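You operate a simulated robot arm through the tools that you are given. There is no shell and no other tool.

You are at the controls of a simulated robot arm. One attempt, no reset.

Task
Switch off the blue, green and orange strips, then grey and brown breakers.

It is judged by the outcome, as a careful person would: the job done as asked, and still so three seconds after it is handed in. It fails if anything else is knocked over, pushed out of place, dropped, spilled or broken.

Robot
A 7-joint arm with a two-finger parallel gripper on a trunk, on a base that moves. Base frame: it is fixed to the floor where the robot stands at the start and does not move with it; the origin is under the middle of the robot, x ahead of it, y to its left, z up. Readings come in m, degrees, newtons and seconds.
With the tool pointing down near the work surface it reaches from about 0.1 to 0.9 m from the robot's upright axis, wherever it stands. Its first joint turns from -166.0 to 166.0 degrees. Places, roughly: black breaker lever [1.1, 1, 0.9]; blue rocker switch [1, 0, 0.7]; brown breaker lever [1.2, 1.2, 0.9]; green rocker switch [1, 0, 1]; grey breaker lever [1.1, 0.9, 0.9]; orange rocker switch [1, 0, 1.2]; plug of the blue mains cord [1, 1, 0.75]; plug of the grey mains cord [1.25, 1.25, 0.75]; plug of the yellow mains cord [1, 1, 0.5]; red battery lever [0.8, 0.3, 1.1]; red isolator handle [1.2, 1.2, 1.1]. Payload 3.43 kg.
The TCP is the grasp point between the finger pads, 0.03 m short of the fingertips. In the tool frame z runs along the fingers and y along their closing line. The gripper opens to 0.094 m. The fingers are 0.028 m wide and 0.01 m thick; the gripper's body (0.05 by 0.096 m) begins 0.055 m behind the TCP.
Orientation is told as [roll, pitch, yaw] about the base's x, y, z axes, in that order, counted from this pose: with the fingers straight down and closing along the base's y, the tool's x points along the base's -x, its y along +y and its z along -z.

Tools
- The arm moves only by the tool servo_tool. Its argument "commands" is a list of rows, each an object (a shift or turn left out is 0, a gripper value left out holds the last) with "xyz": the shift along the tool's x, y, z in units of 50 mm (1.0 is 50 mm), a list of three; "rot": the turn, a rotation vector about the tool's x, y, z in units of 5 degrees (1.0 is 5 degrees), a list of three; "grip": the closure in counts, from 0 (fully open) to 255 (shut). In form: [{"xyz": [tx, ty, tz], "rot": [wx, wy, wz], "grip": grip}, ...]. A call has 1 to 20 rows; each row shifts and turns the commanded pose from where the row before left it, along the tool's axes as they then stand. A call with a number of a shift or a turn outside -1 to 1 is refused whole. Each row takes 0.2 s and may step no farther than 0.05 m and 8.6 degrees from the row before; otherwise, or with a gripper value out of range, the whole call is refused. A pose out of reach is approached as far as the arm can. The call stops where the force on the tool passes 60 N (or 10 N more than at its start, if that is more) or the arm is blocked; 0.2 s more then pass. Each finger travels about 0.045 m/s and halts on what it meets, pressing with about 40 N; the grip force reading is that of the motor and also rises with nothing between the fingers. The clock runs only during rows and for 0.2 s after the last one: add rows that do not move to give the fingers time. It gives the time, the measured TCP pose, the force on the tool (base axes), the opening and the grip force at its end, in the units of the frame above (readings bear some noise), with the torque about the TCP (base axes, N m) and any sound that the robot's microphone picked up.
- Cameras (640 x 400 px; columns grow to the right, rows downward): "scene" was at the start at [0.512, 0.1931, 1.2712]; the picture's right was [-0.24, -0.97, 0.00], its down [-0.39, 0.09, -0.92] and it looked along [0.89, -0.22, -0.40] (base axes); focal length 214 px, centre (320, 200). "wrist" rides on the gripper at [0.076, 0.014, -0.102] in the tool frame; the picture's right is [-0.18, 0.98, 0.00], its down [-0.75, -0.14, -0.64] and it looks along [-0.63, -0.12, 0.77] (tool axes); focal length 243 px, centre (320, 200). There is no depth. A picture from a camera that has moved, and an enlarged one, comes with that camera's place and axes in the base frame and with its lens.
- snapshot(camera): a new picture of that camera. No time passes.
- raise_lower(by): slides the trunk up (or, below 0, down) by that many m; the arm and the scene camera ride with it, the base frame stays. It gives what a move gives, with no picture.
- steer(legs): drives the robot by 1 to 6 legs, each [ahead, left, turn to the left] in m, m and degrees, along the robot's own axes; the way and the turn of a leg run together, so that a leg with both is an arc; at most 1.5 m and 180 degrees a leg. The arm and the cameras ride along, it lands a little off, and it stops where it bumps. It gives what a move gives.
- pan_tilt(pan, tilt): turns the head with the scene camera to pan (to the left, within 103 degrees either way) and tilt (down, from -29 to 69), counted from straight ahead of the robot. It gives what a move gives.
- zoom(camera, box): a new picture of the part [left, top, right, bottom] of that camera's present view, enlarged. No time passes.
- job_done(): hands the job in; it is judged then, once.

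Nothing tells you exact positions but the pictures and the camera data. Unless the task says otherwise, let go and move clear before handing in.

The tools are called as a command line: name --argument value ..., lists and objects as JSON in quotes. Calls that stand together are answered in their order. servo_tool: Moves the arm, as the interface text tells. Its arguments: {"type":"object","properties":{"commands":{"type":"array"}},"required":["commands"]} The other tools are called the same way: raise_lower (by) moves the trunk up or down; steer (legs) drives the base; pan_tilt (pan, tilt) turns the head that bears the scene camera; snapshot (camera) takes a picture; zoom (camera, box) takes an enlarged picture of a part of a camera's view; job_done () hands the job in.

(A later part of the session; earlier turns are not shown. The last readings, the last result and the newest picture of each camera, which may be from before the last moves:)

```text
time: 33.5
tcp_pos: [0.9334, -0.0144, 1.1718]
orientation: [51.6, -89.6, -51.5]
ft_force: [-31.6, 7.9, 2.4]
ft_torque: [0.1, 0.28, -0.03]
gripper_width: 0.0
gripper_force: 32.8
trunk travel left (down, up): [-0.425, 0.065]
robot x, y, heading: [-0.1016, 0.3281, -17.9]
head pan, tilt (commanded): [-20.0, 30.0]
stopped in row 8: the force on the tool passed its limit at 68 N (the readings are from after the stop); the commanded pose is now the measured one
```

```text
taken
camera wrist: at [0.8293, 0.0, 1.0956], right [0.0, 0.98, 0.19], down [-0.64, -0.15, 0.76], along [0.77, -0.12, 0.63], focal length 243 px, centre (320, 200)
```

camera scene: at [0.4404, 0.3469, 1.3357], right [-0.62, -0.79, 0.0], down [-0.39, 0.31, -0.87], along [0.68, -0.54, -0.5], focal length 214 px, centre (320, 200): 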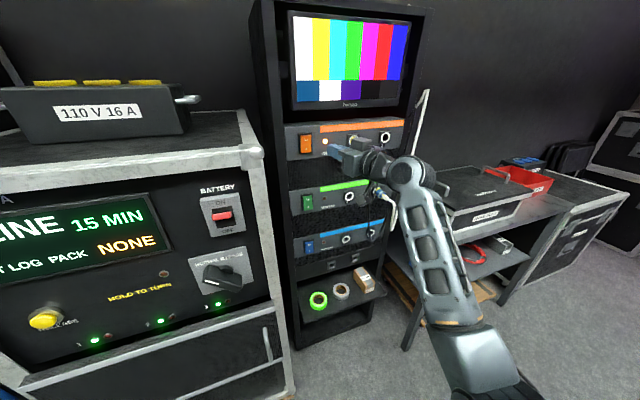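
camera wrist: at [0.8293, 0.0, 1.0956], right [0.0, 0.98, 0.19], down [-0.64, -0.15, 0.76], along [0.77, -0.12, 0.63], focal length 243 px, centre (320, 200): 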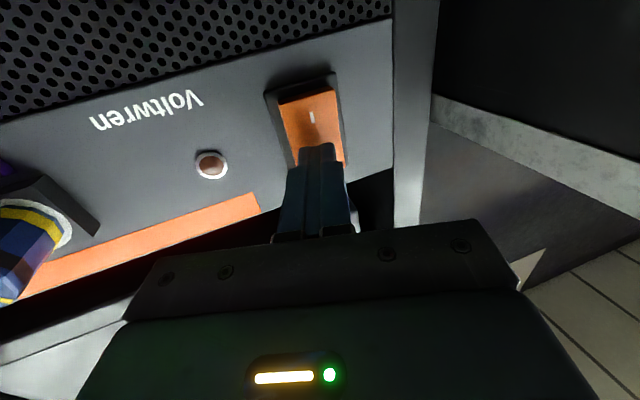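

Orange's lamp is out as well. I back off and verify all three from the scene camera.

servo_tool --commands '[{"xyz": [0, 0, -0.5]}, {"xyz": [0, 0, -0.9]}, {"xyz": [0, 0, -0.9]}, {"xyz": [0, 0, -0.9]}, {"xyz": [0, 0, -0.9]}, {}]'

zoom --camera "scene" --box '[270, 100, 430, 280]'

pan_tilt --pan 60 --tilt 25

snapshot --camera "scene"

```text
time: 34.9
tcp_pos: [0.7303, -0.0161, 1.1716]
orientation: [40.9, -89.4, -40.9]
ft_force: [0.2, -0.3, 0.3]
ft_torque: [0.04, 0.01, 0.0]
gripper_width: 0.0
gripper_force: 33.0
trunk travel left (down, up): [-0.425, 0.065]
robot x, y, heading: [-0.0985, 0.33, -18.5]
head pan, tilt (commanded): [-20.0, 30.0]
```

```text
2.22 times, centred on (350, 190) of scene
camera zoom: at [0.4398, 0.347, 1.3357], right [-0.62, -0.79, 0.0], down [-0.39, 0.31, -0.87], along [0.68, -0.54, -0.5], focal length 477 px, centre (253, 222)
```

zoom: 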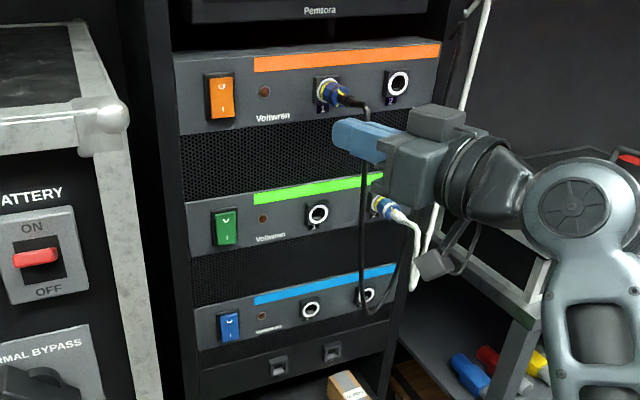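

```text
time: 36.4
tcp_pos: [0.7312, -0.0156, 1.1715]
orientation: [42.2, -89.4, -42.2]
ft_force: [0.5, 0.1, 0.0]
ft_torque: [0.01, -0.03, 0.02]
gripper_width: 0.0
gripper_force: 32.7
trunk travel left (down, up): [-0.425, 0.065]
robot x, y, heading: [-0.0974, 0.3279, -18.1]
head pan, tilt (commanded): [60.0, 25.0]
```

```text
taken
camera scene: at [0.4373, 0.4642, 1.3437], right [0.67, -0.75, 0.0], down [-0.32, -0.28, -0.91], along [0.68, 0.6, -0.42], focal length 214 px, centre (320, 200)
```

scene: 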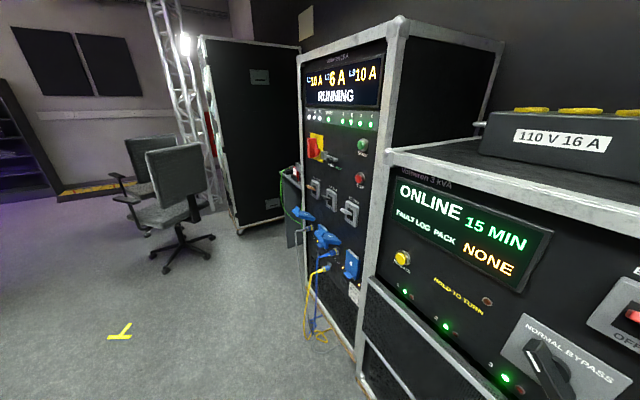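

All three strips' lamps are out. Now the distribution panel on the left: I zoom to see its layout.

zoom --camera "scene" --box '[285, 40, 405, 290]'

zoom --camera "scene" --box '[290, 120, 380, 240]'

```text
1.60 times, centred on (345, 165) of scene
camera zoom: at [0.4373, 0.4642, 1.3437], right [0.67, -0.75, 0.0], down [-0.32, -0.28, -0.91], along [0.68, 0.6, -0.42], focal length 343 px, centre (280, 256)
```

zoom: 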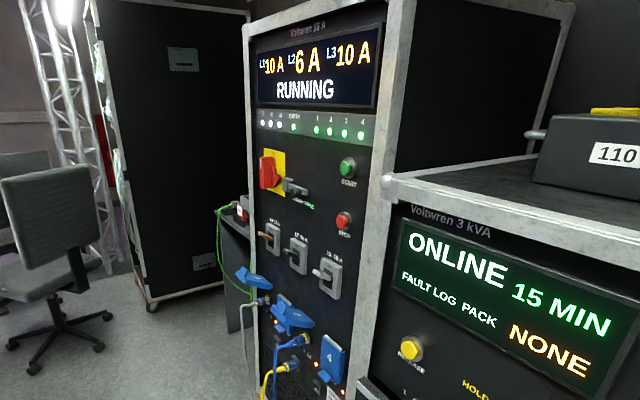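

```text
3.33 times, centred on (335, 180) of scene
camera zoom: at [0.4373, 0.4642, 1.3437], right [0.67, -0.75, 0.0], down [-0.32, -0.28, -0.91], along [0.68, 0.6, -0.42], focal length 715 px, centre (270, 267)
```

zoom: 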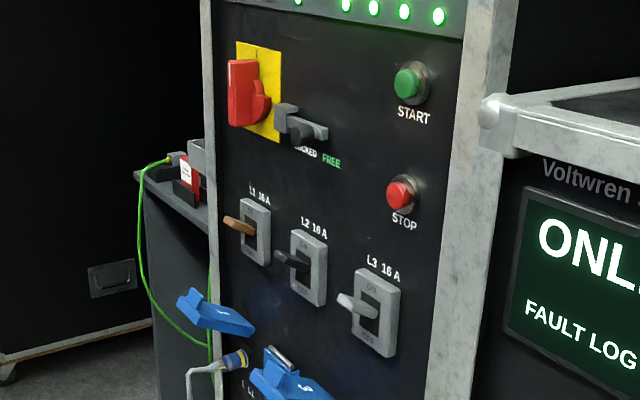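

The breakers are at roughly L3 grey (1.07, 0.86, 0.94) and L1 brown (1.155, 1.13, 0.94), on a panel facing about -17°. Before driving there I check the surroundings behind and to the left.

pan_tilt --pan 102 --tilt 35

snapshot --camera "scene"

pan_tilt --pan -102 --tilt 35

snapshot --camera "scene"

```text
time: 37.5
tcp_pos: [0.7312, -0.0159, 1.1717]
orientation: [42.2, -89.4, -42.2]
ft_force: [0.2, 0.4, -0.7]
ft_torque: [-0.01, -0.01, 0.02]
gripper_width: 0.0001
gripper_force: 32.9
trunk travel left (down, up): [-0.425, 0.065]
robot x, y, heading: [-0.0995, 0.3288, -18.1]
head pan, tilt (commanded): [102.0, 35.0]
```

```text
taken
camera scene: at [0.3782, 0.4904, 1.3279], right [0.99, -0.11, 0.0], down [-0.06, -0.57, -0.82], along [0.09, 0.81, -0.57], focal length 214 px, centre (320, 200)
```

scene: 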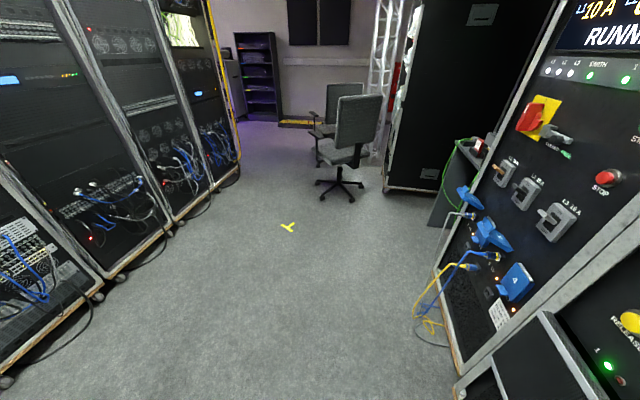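

```text
time: 40.5
tcp_pos: [0.7317, -0.0167, 1.1716]
orientation: [42.1, -89.5, -42.2]
ft_force: [-0.3, -0.2, -0.5]
ft_torque: [-0.01, -0.02, 0.02]
gripper_width: 0.0
gripper_force: 33.2
trunk travel left (down, up): [-0.425, 0.065]
robot x, y, heading: [-0.0979, 0.3314, -18.1]
head pan, tilt (commanded): [-102.0, 35.0]
```

```text
taken
camera scene: at [0.3244, 0.3267, 1.3279], right [-0.86, 0.5, 0.0], down [0.29, 0.5, -0.82], along [-0.41, -0.71, -0.57], focal length 214 px, centre (320, 200)
```

scene: 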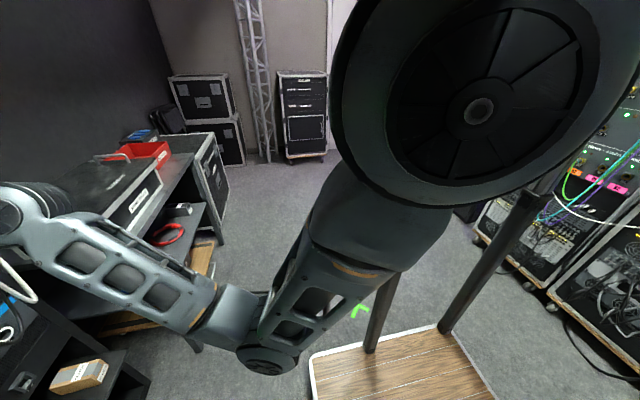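

The floor is clear to the left, with racks only about 1 m behind. I back off 0.27 m and slide left 0.85 m, keeping the tool short of the UPS front.

steer --legs '[[-0.27, 0, 0], [0, 0.85, 0]]'

pan_tilt --pan 5 --tilt 30

snapshot --camera "scene"

snapshot --camera "wrist"

```text
time: 46.5
tcp_pos: [0.7384, 0.8716, 1.1708]
orientation: [42.2, -89.4, -41.9]
ft_force: [0.2, 0.5, -0.8]
ft_torque: [0.03, 0.06, -0.02]
gripper_width: 0.0001
gripper_force: 32.7
trunk travel left (down, up): [-0.425, 0.065]
robot x, y, heading: [-0.093, 1.2173, -17.7]
head pan, tilt (commanded): [-102.0, 35.0]
```

```text
time: 48.3
tcp_pos: [0.7377, 0.8715, 1.1711]
orientation: [42.3, -89.4, -42.0]
ft_force: [-0.1, 0.3, 0.6]
ft_torque: [0.02, 0.01, 0.02]
gripper_width: 0.0
gripper_force: 33.0
trunk travel left (down, up): [-0.425, 0.065]
robot x, y, heading: [-0.0952, 1.21, -17.9]
head pan, tilt (commanded): [5.0, 30.0]
```

```text
taken
camera scene: at [0.4616, 1.2694, 1.3357], right [-0.22, -0.97, 0.0], down [-0.49, 0.11, -0.87], along [0.84, -0.19, -0.5], focal length 214 px, centre (320, 200)
```

scene: 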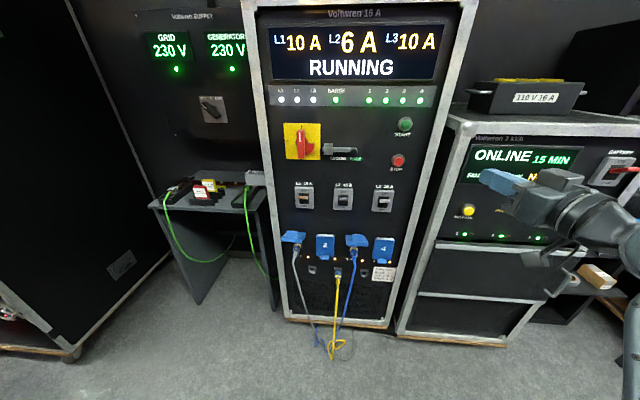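

```text
taken
camera wrist: at [0.6334, 0.886, 1.0961], right [0.0, 0.98, 0.19], down [-0.64, -0.15, 0.76], along [0.77, -0.12, 0.62], focal length 243 px, centre (320, 200)
```

wrist: 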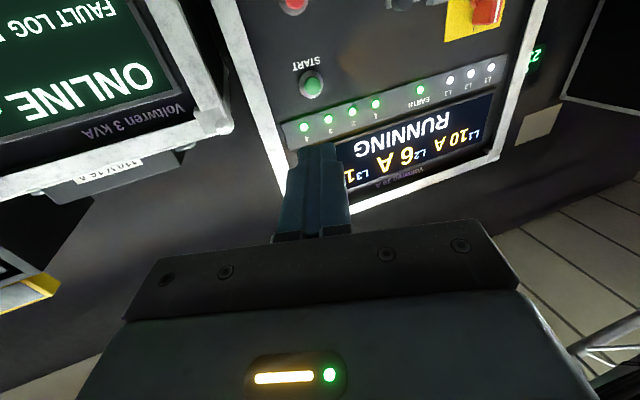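

Now I have a square view of the panel. I zoom on the breakers and the surroundings.

zoom --camera "scene" --box '[280, 110, 430, 280]'

zoom --camera "scene" --box '[285, 175, 405, 225]'

zoom --camera "scene" --box '[130, 20, 330, 230]'

```text
2.35 times, centred on (355, 195) of scene
camera zoom: at [0.4616, 1.2694, 1.3357], right [-0.22, -0.97, 0.0], down [-0.49, 0.11, -0.87], along [0.84, -0.19, -0.5], focal length 505 px, centre (238, 212)
```

zoom: 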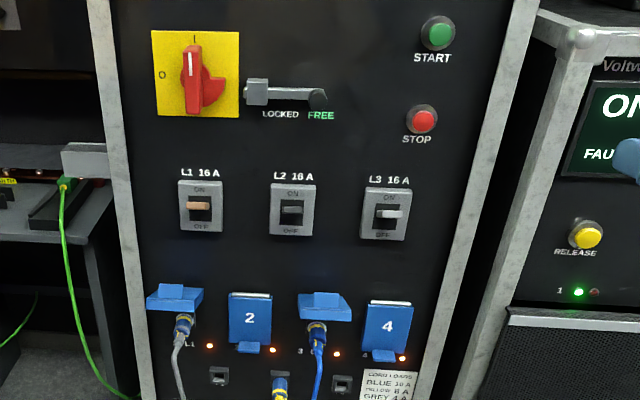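

```text
5.33 times, centred on (345, 200) of scene
camera zoom: at [0.4616, 1.2694, 1.3357], right [-0.22, -0.97, 0.0], down [-0.49, 0.11, -0.87], along [0.84, -0.19, -0.5], focal length 1144 px, centre (187, 200)
```

zoom: 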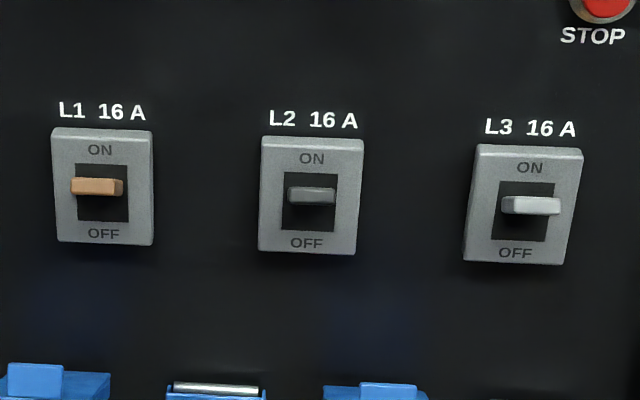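

```text
1.90 times, centred on (230, 125) of scene
camera zoom: at [0.4616, 1.2694, 1.3357], right [-0.22, -0.97, 0.0], down [-0.49, 0.11, -0.87], along [0.84, -0.19, -0.5], focal length 408 px, centre (491, 343)
```

zoom: 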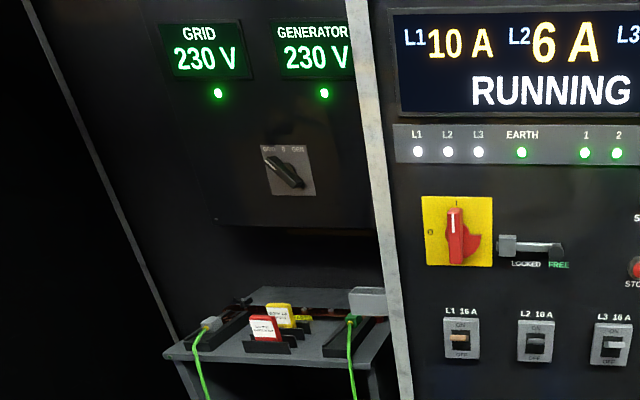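

The levers are up (ON); grey's tip triangulates to about (1.061, 0.895, 0.945) and brown's to (1.154, 1.177, 0.947), with the panel squared to the robot's heading. I lower the trunk, yaw the tool to face the panel, and drive 0.15 m closer.

raise_lower --by -0.165

servo_tool --commands '[{"rot": [0.9, 0, 0]}, {"rot": [0.9, 0, 0]}, {"rot": [0.9, 0, 0]}, {"rot": [0.9, 0, 0]}, {}]'

steer --legs '[[0.15, 0, 0]]'

snapshot --camera "scene"

snapshot --camera "wrist"

```text
time: 50.2
tcp_pos: [0.738, 0.8714, 1.0064]
orientation: [42.5, -89.4, -42.1]
ft_force: [-0.2, 0.5, -1.0]
ft_torque: [0.0, 0.03, -0.02]
gripper_width: 0.0
gripper_force: 32.9
trunk travel left (down, up): [-0.26, 0.23]
robot x, y, heading: [-0.0956, 1.214, -18.0]
head pan, tilt (commanded): [5.0, 30.0]
```

```text
time: 51.4
tcp_pos: [0.7386, 0.8718, 1.0064]
orientation: [24.7, -89.4, -42.6]
ft_force: [0.5, -0.8, -0.1]
ft_torque: [0.01, 0.03, 0.04]
gripper_width: 0.0
gripper_force: 33.1
trunk travel left (down, up): [-0.26, 0.23]
robot x, y, heading: [-0.0938, 1.2174, -18.0]
head pan, tilt (commanded): [5.0, 30.0]
```

```text
time: 52.8
tcp_pos: [0.881, 0.8253, 1.0063]
orientation: [24.1, -89.4, -41.8]
ft_force: [-0.5, 0.1, 0.2]
ft_torque: [0.01, 0.02, 0.0]
gripper_width: 0.0003
gripper_force: 32.8
trunk travel left (down, up): [-0.26, 0.23]
robot x, y, heading: [0.0488, 1.1667, -18.1]
head pan, tilt (commanded): [5.0, 30.0]
```

```text
taken
camera scene: at [0.6044, 1.2226, 1.1707], right [-0.22, -0.97, 0.0], down [-0.49, 0.11, -0.87], along [0.84, -0.19, -0.5], focal length 214 px, centre (320, 200)
```

scene: 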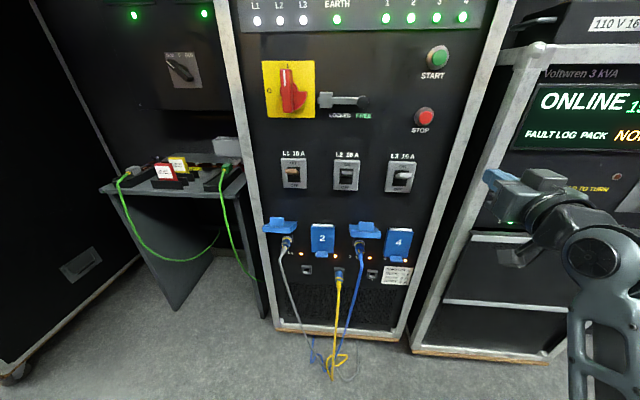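

```text
taken
camera wrist: at [0.7856, 0.8699, 0.931], right [0.3, 0.93, 0.19], down [-0.65, 0.06, 0.76], along [0.7, -0.35, 0.62], focal length 243 px, centre (320, 200)
```

wrist: 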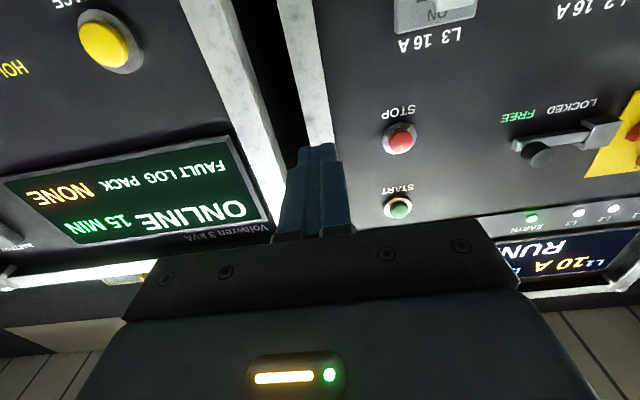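

I refine the lever positions from this nearer view.

zoom --camera "scene" --box '[270, 145, 430, 205]'

zoom --camera "wrist" --box '[340, 0, 640, 160]'

```text
4.00 times, centred on (350, 175) of scene
camera zoom: at [0.6044, 1.2226, 1.1707], right [-0.22, -0.97, 0.0], down [-0.49, 0.11, -0.87], along [0.84, -0.19, -0.5], focal length 858 px, centre (200, 300)
```

zoom: 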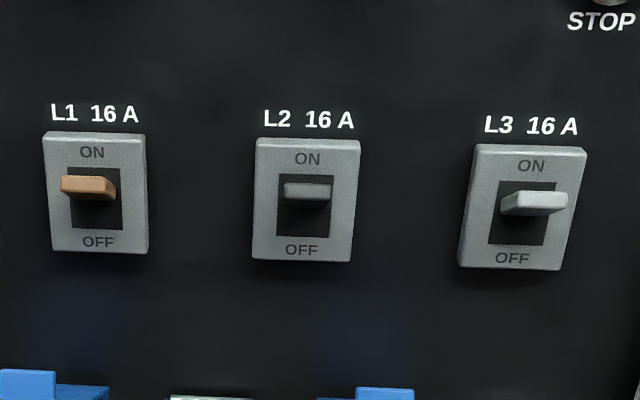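

```text
2.13 times, centred on (490, 80) of wrist
camera zoom: at [0.7856, 0.8699, 0.931], right [0.3, 0.93, 0.19], down [-0.65, 0.06, 0.76], along [0.7, -0.35, 0.62], focal length 518 px, centre (-43, 456)
```

zoom: 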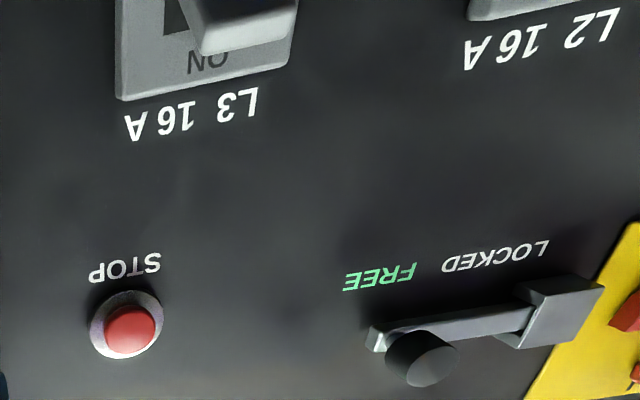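

Grey lever's end is near (1.063, 0.895) with its top at z≈0.95; STOP is above it at z≈1.09. I move left 12 cm, slightly down to z≈0.985, and forward to about 4 cm short of the lever.

servo_tool --commands '[{"xyz": [0.1, 0.61, 0]}, {"xyz": [0.1, 0.61, 0]}, {"xyz": [0.1, 0.61, 0]}, {"xyz": [0.1, 0.61, 0]}, {"xyz": [0, 0, 0.8]}, {"xyz": [0, 0, 0.8]}, {}]'

snapshot --camera "wrist"

zoom --camera "scene" --box '[330, 100, 490, 260]'

```text
time: 54.4
tcp_pos: [0.9943, 0.916, 0.9872]
orientation: [24.7, -89.4, -42.5]
ft_force: [-0.3, -0.1, -0.6]
ft_torque: [-0.02, -0.02, -0.01]
gripper_width: 0.0002
gripper_force: 32.7
trunk travel left (down, up): [-0.26, 0.23]
robot x, y, heading: [0.0475, 1.1677, -17.8]
head pan, tilt (commanded): [5.0, 30.0]
```

```text
taken
camera wrist: at [0.8989, 0.9609, 0.912], right [0.3, 0.93, 0.19], down [-0.65, 0.06, 0.76], along [0.7, -0.35, 0.62], focal length 243 px, centre (320, 200)
```

wrist: 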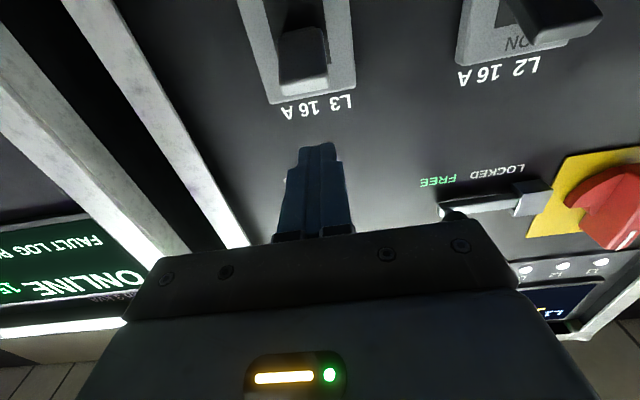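

```text
2.50 times, centred on (410, 180) of scene
camera zoom: at [0.6042, 1.2227, 1.1707], right [-0.22, -0.97, 0.0], down [-0.49, 0.11, -0.87], along [0.84, -0.19, -0.5], focal length 536 px, centre (95, 250)
```

zoom: 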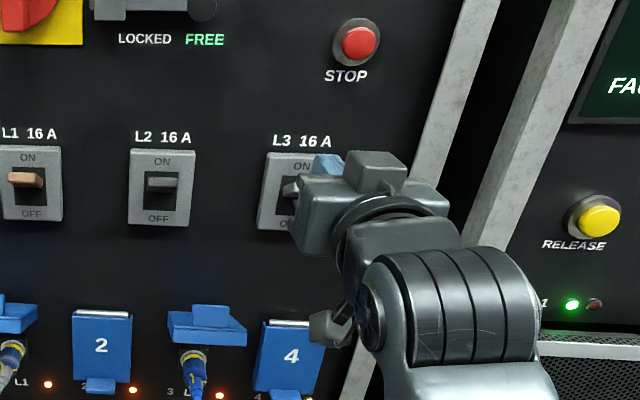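

The finger tip is above and in line with the grey lever (lever top ≈0.953, finger bottom ≈0.973). I move forward 6.4 cm to be over the lever, then check.

servo_tool --commands '[{"xyz": [0, -0.08, 0.5]}, {"xyz": [0, 0, 0.5]}, {"xyz": [0, 0, 0.28]}, {}]'

snapshot --camera "wrist"

zoom --camera "scene" --box '[350, 120, 450, 220]'

```text
time: 55.4
tcp_pos: [1.0531, 0.8923, 0.9848]
orientation: [25.3, -89.3, -43.1]
ft_force: [-0.6, 0.1, -0.5]
ft_torque: [0.01, 0.01, 0.0]
gripper_width: 0.0
gripper_force: 32.5
trunk travel left (down, up): [-0.26, 0.23]
robot x, y, heading: [0.0494, 1.1646, -17.9]
head pan, tilt (commanded): [5.0, 30.0]
```

```text
taken
camera wrist: at [0.9576, 0.9378, 0.9098], right [0.3, 0.93, 0.19], down [-0.65, 0.06, 0.76], along [0.7, -0.35, 0.62], focal length 243 px, centre (320, 200)
```

wrist: 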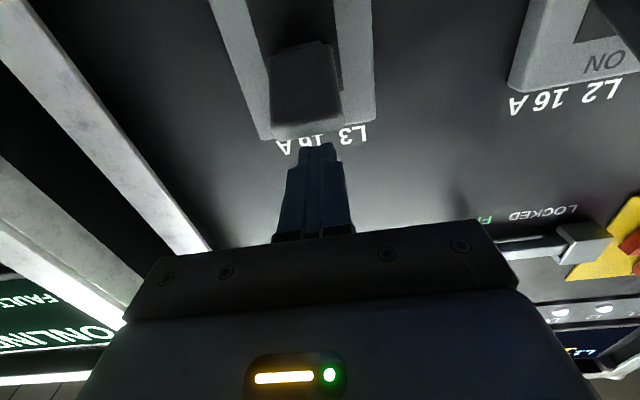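

```text
4.00 times, centred on (400, 170) of scene
camera zoom: at [0.6043, 1.2227, 1.1707], right [-0.22, -0.97, 0.0], down [-0.49, 0.11, -0.87], along [0.84, -0.19, -0.5], focal length 858 px, centre (0, 320)
```

zoom: 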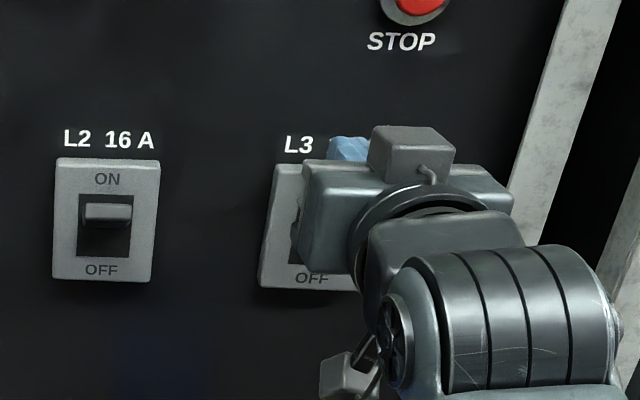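

The finger overlaps the lever by 2 cm, just above it. I press down in small steps toward OFF.

servo_tool --commands '[{"xyz": [0.15, 0, 0]}, {"xyz": [0.15, 0, 0]}, {"xyz": [0.1, 0, 0]}, {"xyz": [0.1, 0, 0]}, {"xyz": [0.1, 0, 0]}, {"xyz": [0.1, 0, 0]}, {"xyz": [0.1, 0, 0]}]'

snapshot --camera "wrist"

```text
time: 57.0
tcp_pos: [1.0539, 0.8925, 0.9451]
orientation: [26.4, -89.3, -44.3]
ft_force: [0.5, 0.6, -0.3]
ft_torque: [0.03, 0.02, -0.03]
gripper_width: 0.0
gripper_force: 32.9
trunk travel left (down, up): [-0.26, 0.23]
robot x, y, heading: [0.046, 1.1661, -17.8]
head pan, tilt (commanded): [5.0, 30.0]
```

```text
taken
camera wrist: at [0.9586, 0.9381, 0.8701], right [0.3, 0.93, 0.19], down [-0.65, 0.06, 0.76], along [0.7, -0.35, 0.62], focal length 243 px, centre (320, 200)
```

wrist: 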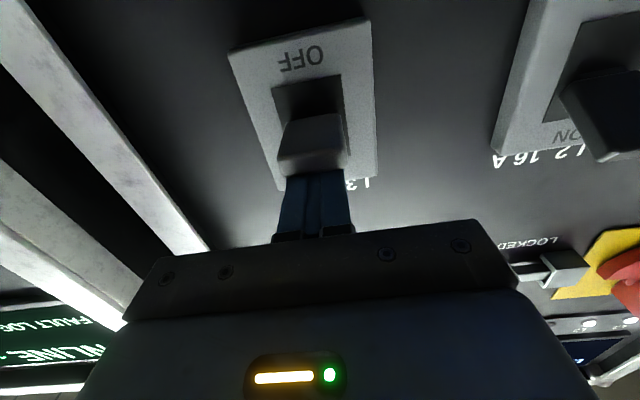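

The finger bears on the lever from above with little force; I continue downward.

servo_tool --commands '[{"xyz": [0.08, 0, 0]}, {"xyz": [0.08, 0, 0]}, {"xyz": [0.08, 0, 0]}, {}]'

snapshot --camera "wrist"

zoom --camera "scene" --box '[350, 120, 450, 220]'

```text
time: 58.0
tcp_pos: [1.0536, 0.8932, 0.9393]
orientation: [81.4, -89.6, -99.1]
ft_force: [-6.3, -1.8, 24.5]
ft_torque: [-0.25, -0.61, -0.07]
gripper_width: 0.0
gripper_force: 33.0
trunk travel left (down, up): [-0.26, 0.23]
robot x, y, heading: [0.048, 1.1689, -18.3]
head pan, tilt (commanded): [5.0, 30.0]
```

```text
taken
camera wrist: at [0.9588, 0.9382, 0.8618], right [0.3, 0.93, 0.19], down [-0.66, 0.06, 0.75], along [0.69, -0.35, 0.63], focal length 243 px, centre (320, 200)
```

wrist: 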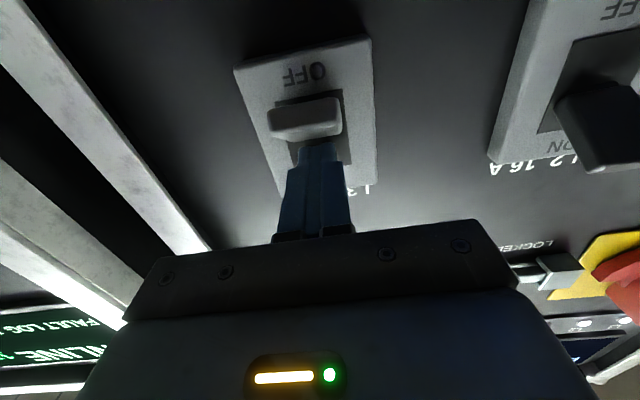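

```text
4.00 times, centred on (400, 170) of scene
camera zoom: at [0.6035, 1.2228, 1.1715], right [-0.22, -0.97, 0.0], down [-0.49, 0.11, -0.87], along [0.84, -0.19, -0.5], focal length 858 px, centre (0, 320)
```

zoom: 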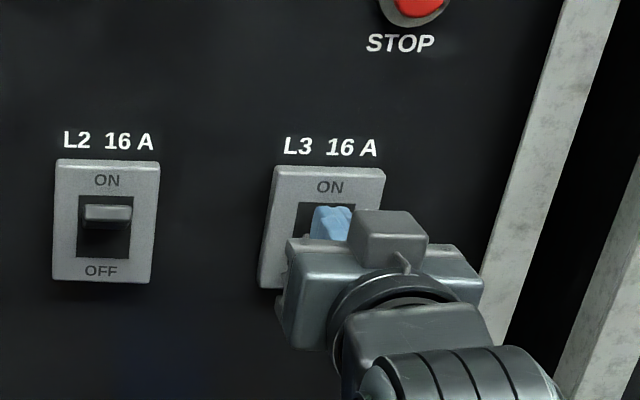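

The lever snapped down to OFF. I lift off the lever, retreat and check.

servo_tool --commands '[{"xyz": [-0.3, 0, 0]}, {"xyz": [-0.4, 0, 0]}, {"xyz": [0, 0, -0.8]}, {"xyz": [0, 0, -0.8]}, {"xyz": [0, 0, -0.4]}, {}]'

snapshot --camera "wrist"

snapshot --camera "scene"

zoom --camera "scene" --box '[260, 120, 440, 220]'

```text
time: 59.4
tcp_pos: [0.9579, 0.9212, 0.9674]
orientation: [23.0, -89.4, -40.8]
ft_force: [-0.6, -0.2, -0.2]
ft_torque: [0.0, -0.01, 0.0]
gripper_width: 0.0
gripper_force: 33.4
trunk travel left (down, up): [-0.26, 0.23]
robot x, y, heading: [0.0495, 1.1691, -17.8]
head pan, tilt (commanded): [5.0, 30.0]
```

```text
taken
camera wrist: at [0.8629, 0.9677, 0.8927], right [0.3, 0.93, 0.19], down [-0.65, 0.06, 0.76], along [0.7, -0.35, 0.62], focal length 243 px, centre (320, 200)
```

wrist: 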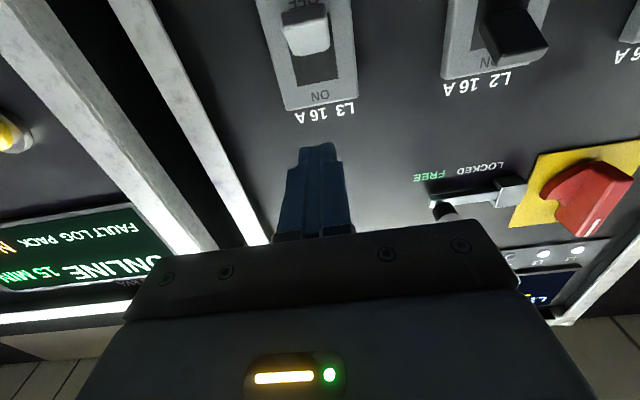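

```text
taken
camera scene: at [0.6044, 1.2226, 1.1707], right [-0.22, -0.97, 0.0], down [-0.49, 0.11, -0.87], along [0.84, -0.19, -0.5], focal length 214 px, centre (320, 200)
```

scene: 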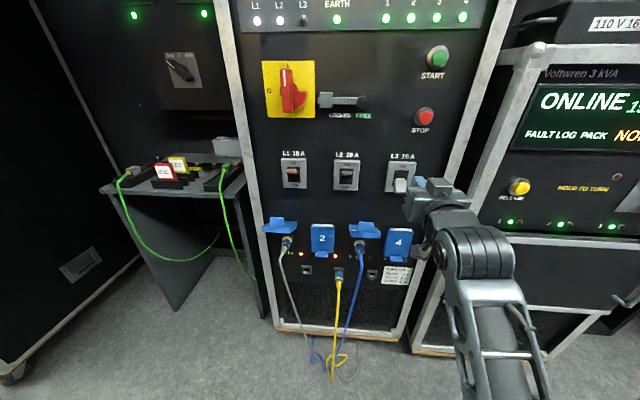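

```text
3.56 times, centred on (350, 170) of scene
camera zoom: at [0.6044, 1.2226, 1.1707], right [-0.22, -0.97, 0.0], down [-0.49, 0.11, -0.87], along [0.84, -0.19, -0.5], focal length 763 px, centre (213, 307)
```

zoom: 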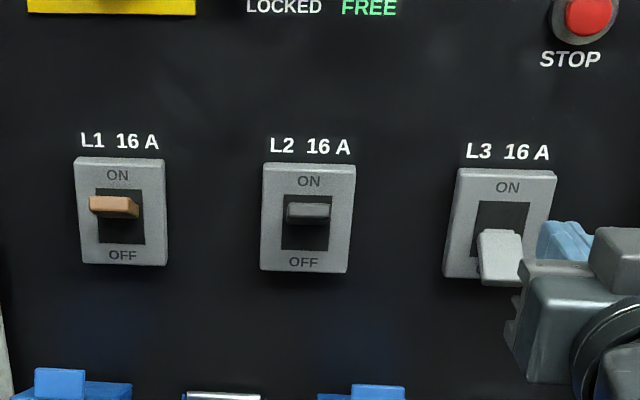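

Grey L3 is OFF and its phase lamp is out; black stays ON. I retreat a bit further and slide the robot 0.295 m left to the brown lever.

servo_tool --commands '[{"xyz": [-0.2, 0, -0.9]}, {"xyz": [-0.2, 0, 0]}, {}]'

steer --legs '[[0, 0.295, 0]]'

snapshot --camera "wrist"

snapshot --camera "scene"

```text
time: 60.2
tcp_pos: [0.915, 0.9351, 0.9885]
orientation: [23.4, -89.4, -41.3]
ft_force: [-0.3, -0.7, 0.2]
ft_torque: [0.0, -0.01, 0.02]
gripper_width: 0.0
gripper_force: 33.1
trunk travel left (down, up): [-0.26, 0.23]
robot x, y, heading: [0.0497, 1.1688, -17.8]
head pan, tilt (commanded): [5.0, 30.0]
```

```text
time: 62.2
tcp_pos: [1.0081, 1.2177, 0.9887]
orientation: [23.7, -89.4, -41.6]
ft_force: [0.0, -0.1, 0.3]
ft_torque: [0.0, 0.02, -0.02]
gripper_width: 0.0
gripper_force: 33.0
trunk travel left (down, up): [-0.26, 0.23]
robot x, y, heading: [0.1424, 1.453, -17.9]
head pan, tilt (commanded): [5.0, 30.0]
```

```text
taken
camera wrist: at [0.9127, 1.2635, 0.9131], right [0.3, 0.93, 0.19], down [-0.65, 0.06, 0.76], along [0.7, -0.35, 0.62], focal length 243 px, centre (320, 200)
```

wrist: 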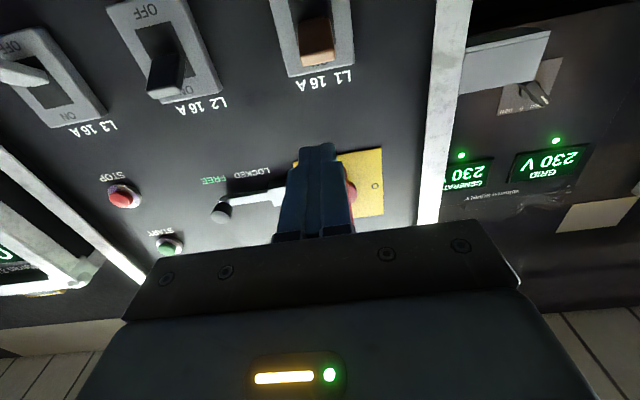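

```text
taken
camera scene: at [0.6962, 1.5052, 1.1707], right [-0.22, -0.97, 0.0], down [-0.49, 0.11, -0.87], along [0.84, -0.19, -0.5], focal length 214 px, centre (320, 200)
```

scene: 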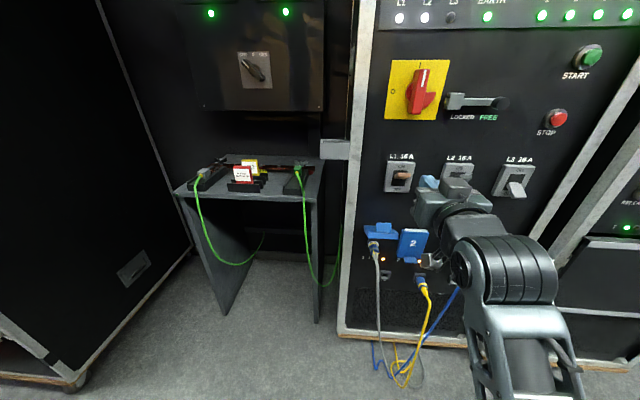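

Brown lever's end is at about (1.153, 1.175), top z≈0.956; the tool is lined up within 4 mm. I advance 14 cm over the lever at z≈0.985.

servo_tool --commands '[{"xyz": [0.07, 0.07, 0.8]}, {"xyz": [0, 0, 0.8]}, {"xyz": [0, 0, 0.6]}, {"xyz": [0, 0, 0.4]}, {"xyz": [0, 0, 0.24]}, {}]'

snapshot --camera "wrist"

zoom --camera "scene" --box '[360, 50, 540, 250]'

```text
time: 63.6
tcp_pos: [1.1446, 1.1777, 0.9838]
orientation: [24.8, -89.4, -42.6]
ft_force: [-0.9, -0.7, -0.5]
ft_torque: [-0.02, -0.02, 0.0]
gripper_width: 0.0
gripper_force: 33.4
trunk travel left (down, up): [-0.26, 0.23]
robot x, y, heading: [0.1394, 1.451, -18.0]
head pan, tilt (commanded): [5.0, 30.0]
```

```text
taken
camera wrist: at [1.0494, 1.2237, 0.9084], right [0.3, 0.93, 0.19], down [-0.65, 0.06, 0.76], along [0.7, -0.35, 0.62], focal length 243 px, centre (320, 200)
```

wrist: 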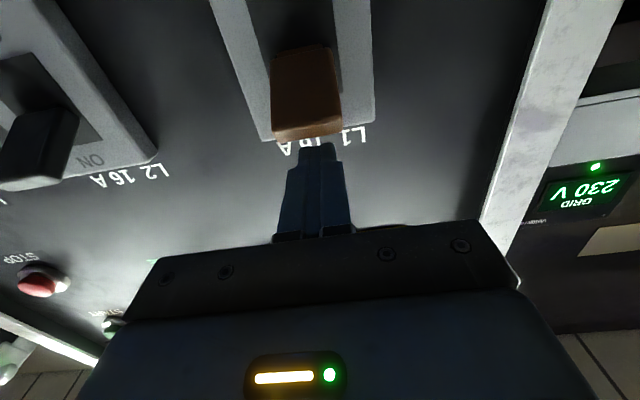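

```text
2.00 times, centred on (450, 150) of scene
camera zoom: at [0.6961, 1.5051, 1.1707], right [-0.22, -0.97, 0.0], down [-0.49, 0.11, -0.87], along [0.84, -0.19, -0.5], focal length 429 px, centre (60, 300)
```

zoom: 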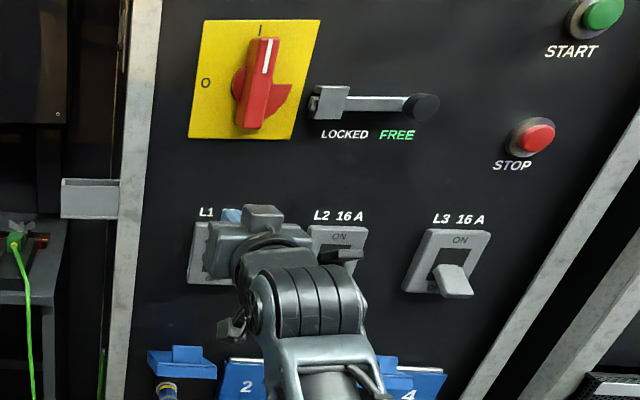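

Same geometry as with grey. I press down in small steps.

servo_tool --commands '[{"xyz": [0.15, 0, 0]}, {"xyz": [0.15, 0, 0]}, {"xyz": [0.1, 0, 0]}, {"xyz": [0.1, 0, 0]}, {"xyz": [0.1, 0, 0]}, {"xyz": [0.1, 0, 0]}, {"xyz": [0.08, 0, 0]}, {"xyz": [0.08, 0, 0]}, {"xyz": [0.08, 0, 0]}, {"xyz": [0.08, 0, 0]}, {}]'

snapshot --camera "wrist"

```text
time: 64.7
tcp_pos: [1.1409, 1.1794, 0.9648]
orientation: [157.5, -89.3, -175.4]
ft_force: [-24.0, 5.7, 13.8]
ft_torque: [0.03, 0.34, -0.12]
gripper_width: 0.0
gripper_force: 33.0
trunk travel left (down, up): [-0.26, 0.23]
robot x, y, heading: [0.1395, 1.4499, -17.9]
head pan, tilt (commanded): [5.0, 30.0]
stopped in row 5: the force on the tool passed its limit at 64 N (the readings are from after the stop); the commanded pose is now the measured one
```

```text
taken
camera wrist: at [1.0475, 1.2243, 0.8887], right [0.3, 0.94, 0.19], down [-0.66, 0.06, 0.75], along [0.69, -0.35, 0.64], focal length 243 px, centre (320, 200)
```

wrist: 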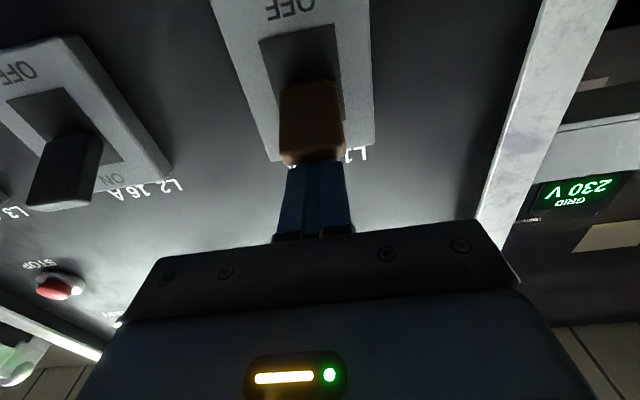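

The force limit tripped just at contact, mostly pushing the finger outward — the lever's end likely caught the step in the finger. The lever has not moved; I lift, back out ~7 mm and look before retrying.

servo_tool --commands '[{"xyz": [-0.3, 0, 0]}, {"xyz": [0, 0, -0.1]}, {}]'

zoom --camera "wrist" --box '[200, 0, 440, 250]'

zoom --camera "scene" --box '[370, 130, 470, 220]'

```text
time: 65.5
tcp_pos: [1.1385, 1.1809, 0.9756]
orientation: [117.7, -89.7, -135.5]
ft_force: [-0.1, -0.2, 0.4]
ft_torque: [0.03, 0.01, 0.03]
gripper_width: 0.0
gripper_force: 33.1
trunk travel left (down, up): [-0.26, 0.23]
robot x, y, heading: [0.1408, 1.4557, -18.0]
head pan, tilt (commanded): [5.0, 30.0]
```

```text
1.60 times, centred on (320, 125) of wrist
camera zoom: at [1.0444, 1.2254, 0.9004], right [0.3, 0.94, 0.19], down [-0.66, 0.06, 0.75], along [0.69, -0.35, 0.63], focal length 388 px, centre (320, 320)
```

zoom: 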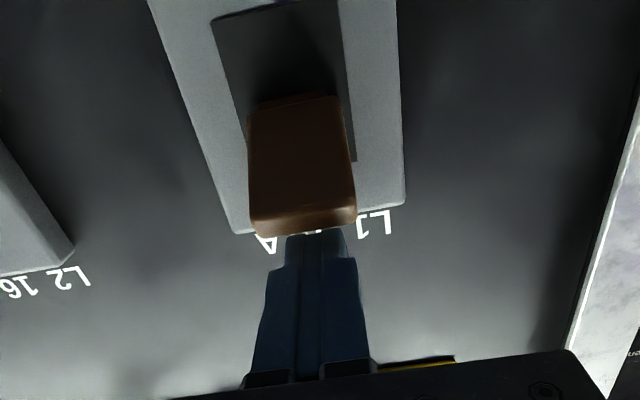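

```text
4.44 times, centred on (420, 175) of scene
camera zoom: at [0.6958, 1.5053, 1.1707], right [-0.22, -0.97, 0.0], down [-0.49, 0.11, -0.87], along [0.84, -0.19, -0.5], focal length 953 px, centre (-124, 311)
```

zoom: 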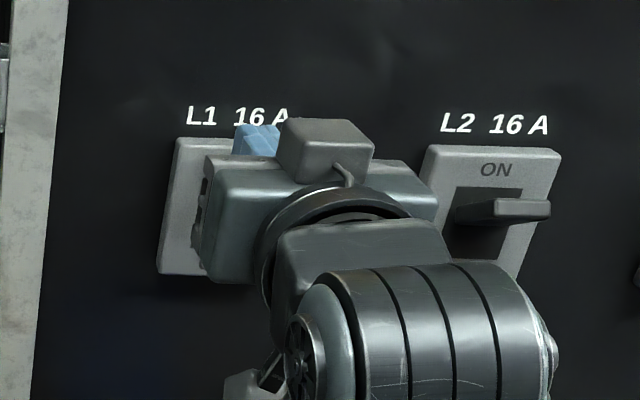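

Lever unchanged, finger now overlaps it by about 14 mm with the narrow tip. I press down again, more slowly.

servo_tool --commands '[{"xyz": [0.08, 0, 0]}, {"xyz": [0.06, 0, 0]}, {"xyz": [0.05, 0, 0]}, {"xyz": [0.05, 0, 0]}, {"xyz": [0.05, 0, 0]}, {"xyz": [0.05, 0, 0]}, {"xyz": [0.05, 0, 0]}, {"xyz": [0.05, 0, 0]}]'

snapshot --camera "wrist"

```text
time: 67.3
tcp_pos: [1.137, 1.1801, 0.9553]
orientation: [130.6, -89.5, -148.3]
ft_force: [-10.3, -1.1, 2.4]
ft_torque: [0.0, 0.16, -0.04]
gripper_width: 0.0
gripper_force: 32.9
trunk travel left (down, up): [-0.26, 0.23]
robot x, y, heading: [0.14, 1.4517, -18.1]
head pan, tilt (commanded): [5.0, 30.0]
```

```text
taken
camera wrist: at [1.0427, 1.2256, 0.879], right [0.3, 0.94, 0.19], down [-0.66, 0.06, 0.75], along [0.69, -0.35, 0.63], focal length 243 px, centre (320, 200)
```

wrist: 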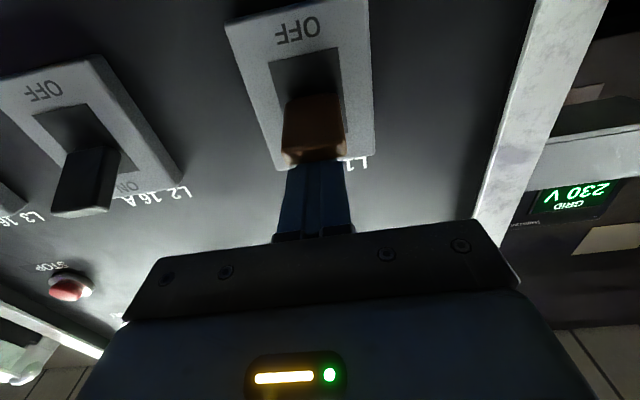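

The lever is now rotating down with modest force. I continue.

servo_tool --commands '[{"xyz": [0.05, 0, 0]}, {"xyz": [0.05, 0, 0]}, {"xyz": [0.05, 0, 0]}, {"xyz": [0.05, 0, 0]}, {"xyz": [0.05, 0, 0]}, {"xyz": [0.05, 0, 0]}, {}]'

snapshot --camera "wrist"

```text
time: 68.3
tcp_pos: [1.1353, 1.1812, 0.9486]
orientation: [153.1, -89.3, -170.8]
ft_force: [-29.2, 8.5, 6.4]
ft_torque: [0.11, 0.48, -0.11]
gripper_width: 0.0
gripper_force: 33.0
trunk travel left (down, up): [-0.26, 0.23]
robot x, y, heading: [0.1376, 1.4503, -18.0]
head pan, tilt (commanded): [5.0, 30.0]
stopped in row 4: the force on the tool passed its limit at 62 N (the readings are from after the stop); the commanded pose is now the measured one
```

```text
taken
camera wrist: at [1.0417, 1.2259, 0.8723], right [0.3, 0.94, 0.19], down [-0.66, 0.06, 0.75], along [0.69, -0.35, 0.64], focal length 243 px, centre (320, 200)
```

wrist: 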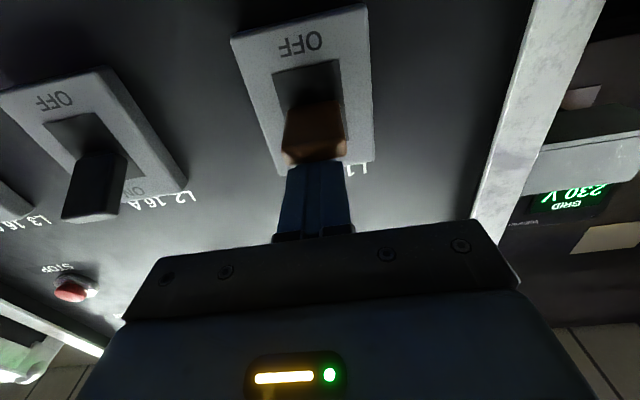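

The lever's end is wedging outward on the finger's shoulder (about 14 mm from the tip). I lift, back out another 4 mm so only the narrow tip bears on it, and press again.

servo_tool --commands '[{"xyz": [-0.3, 0, 0]}, {"xyz": [-0.15, 0, -0.08]}, {}]'

zoom --camera "wrist" --box '[200, 0, 440, 250]'

```text
time: 69.1
tcp_pos: [1.132, 1.1829, 0.971]
orientation: [143.2, -89.6, -160.9]
ft_force: [0.4, 0.8, -0.5]
ft_torque: [0.0, -0.02, -0.05]
gripper_width: 0.0
gripper_force: 33.6
trunk travel left (down, up): [-0.26, 0.23]
robot x, y, heading: [0.1406, 1.4535, -18.1]
head pan, tilt (commanded): [5.0, 30.0]
```

```text
1.60 times, centred on (320, 125) of wrist
camera zoom: at [1.0384, 1.2275, 0.8939], right [0.3, 0.94, 0.19], down [-0.66, 0.06, 0.75], along [0.69, -0.35, 0.63], focal length 388 px, centre (320, 320)
```

zoom: 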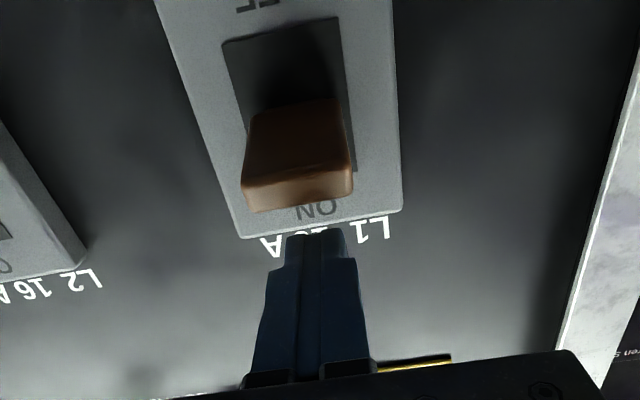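

The lever holds partway down (top ≈0.944). I press down again with the narrow tip.

servo_tool --commands '[{"xyz": [0.15, 0, 0]}, {"xyz": [0.15, 0, 0]}, {"xyz": [0.08, 0, 0]}, {"xyz": [0.05, 0, 0]}, {"xyz": [0.05, 0, 0]}, {"xyz": [0.05, 0, 0]}, {"xyz": [0.05, 0, 0]}]'

zoom --camera "wrist" --box '[200, 0, 440, 250]'

```text
time: 70.7
tcp_pos: [1.1331, 1.1812, 0.9423]
orientation: [139.6, -89.6, -157.4]
ft_force: [-0.8, 0.6, 0.3]
ft_torque: [-0.03, -0.03, 0.01]
gripper_width: 0.0001
gripper_force: 32.5
trunk travel left (down, up): [-0.26, 0.23]
robot x, y, heading: [0.1432, 1.4468, -18.1]
head pan, tilt (commanded): [5.0, 30.0]
```

```text
1.60 times, centred on (320, 125) of wrist
camera zoom: at [1.039, 1.2265, 0.8653], right [0.3, 0.94, 0.19], down [-0.66, 0.06, 0.75], along [0.69, -0.35, 0.63], focal length 388 px, centre (320, 320)
```

zoom: 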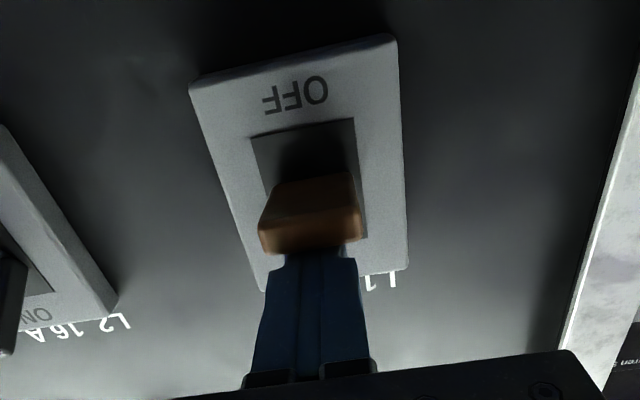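

Smooth now, lever near mid-travel. I continue down until it snaps.

servo_tool --commands '[{"xyz": [0.05, 0, 0]}, {"xyz": [0.05, 0, 0]}, {"xyz": [0.05, 0, 0]}, {"xyz": [0.05, 0, 0]}, {}]'

zoom --camera "wrist" --box '[200, 0, 440, 250]'

```text
time: 71.9
tcp_pos: [1.1337, 1.1823, 0.9319]
orientation: [138.8, -89.6, -156.8]
ft_force: [-0.7, -0.3, 1.2]
ft_torque: [-0.02, -0.01, 0.01]
gripper_width: 0.0001
gripper_force: 32.9
trunk travel left (down, up): [-0.26, 0.23]
robot x, y, heading: [0.1415, 1.4486, -17.9]
head pan, tilt (commanded): [5.0, 30.0]
```

```text
1.60 times, centred on (320, 125) of wrist
camera zoom: at [1.0398, 1.2267, 0.854], right [0.3, 0.94, 0.19], down [-0.66, 0.06, 0.75], along [0.69, -0.35, 0.63], focal length 388 px, centre (320, 320)
```

zoom: 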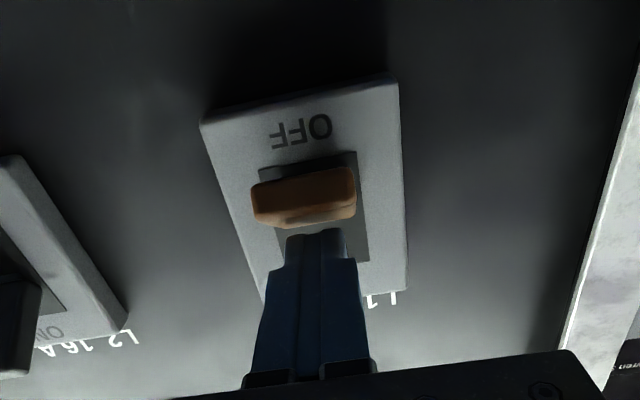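

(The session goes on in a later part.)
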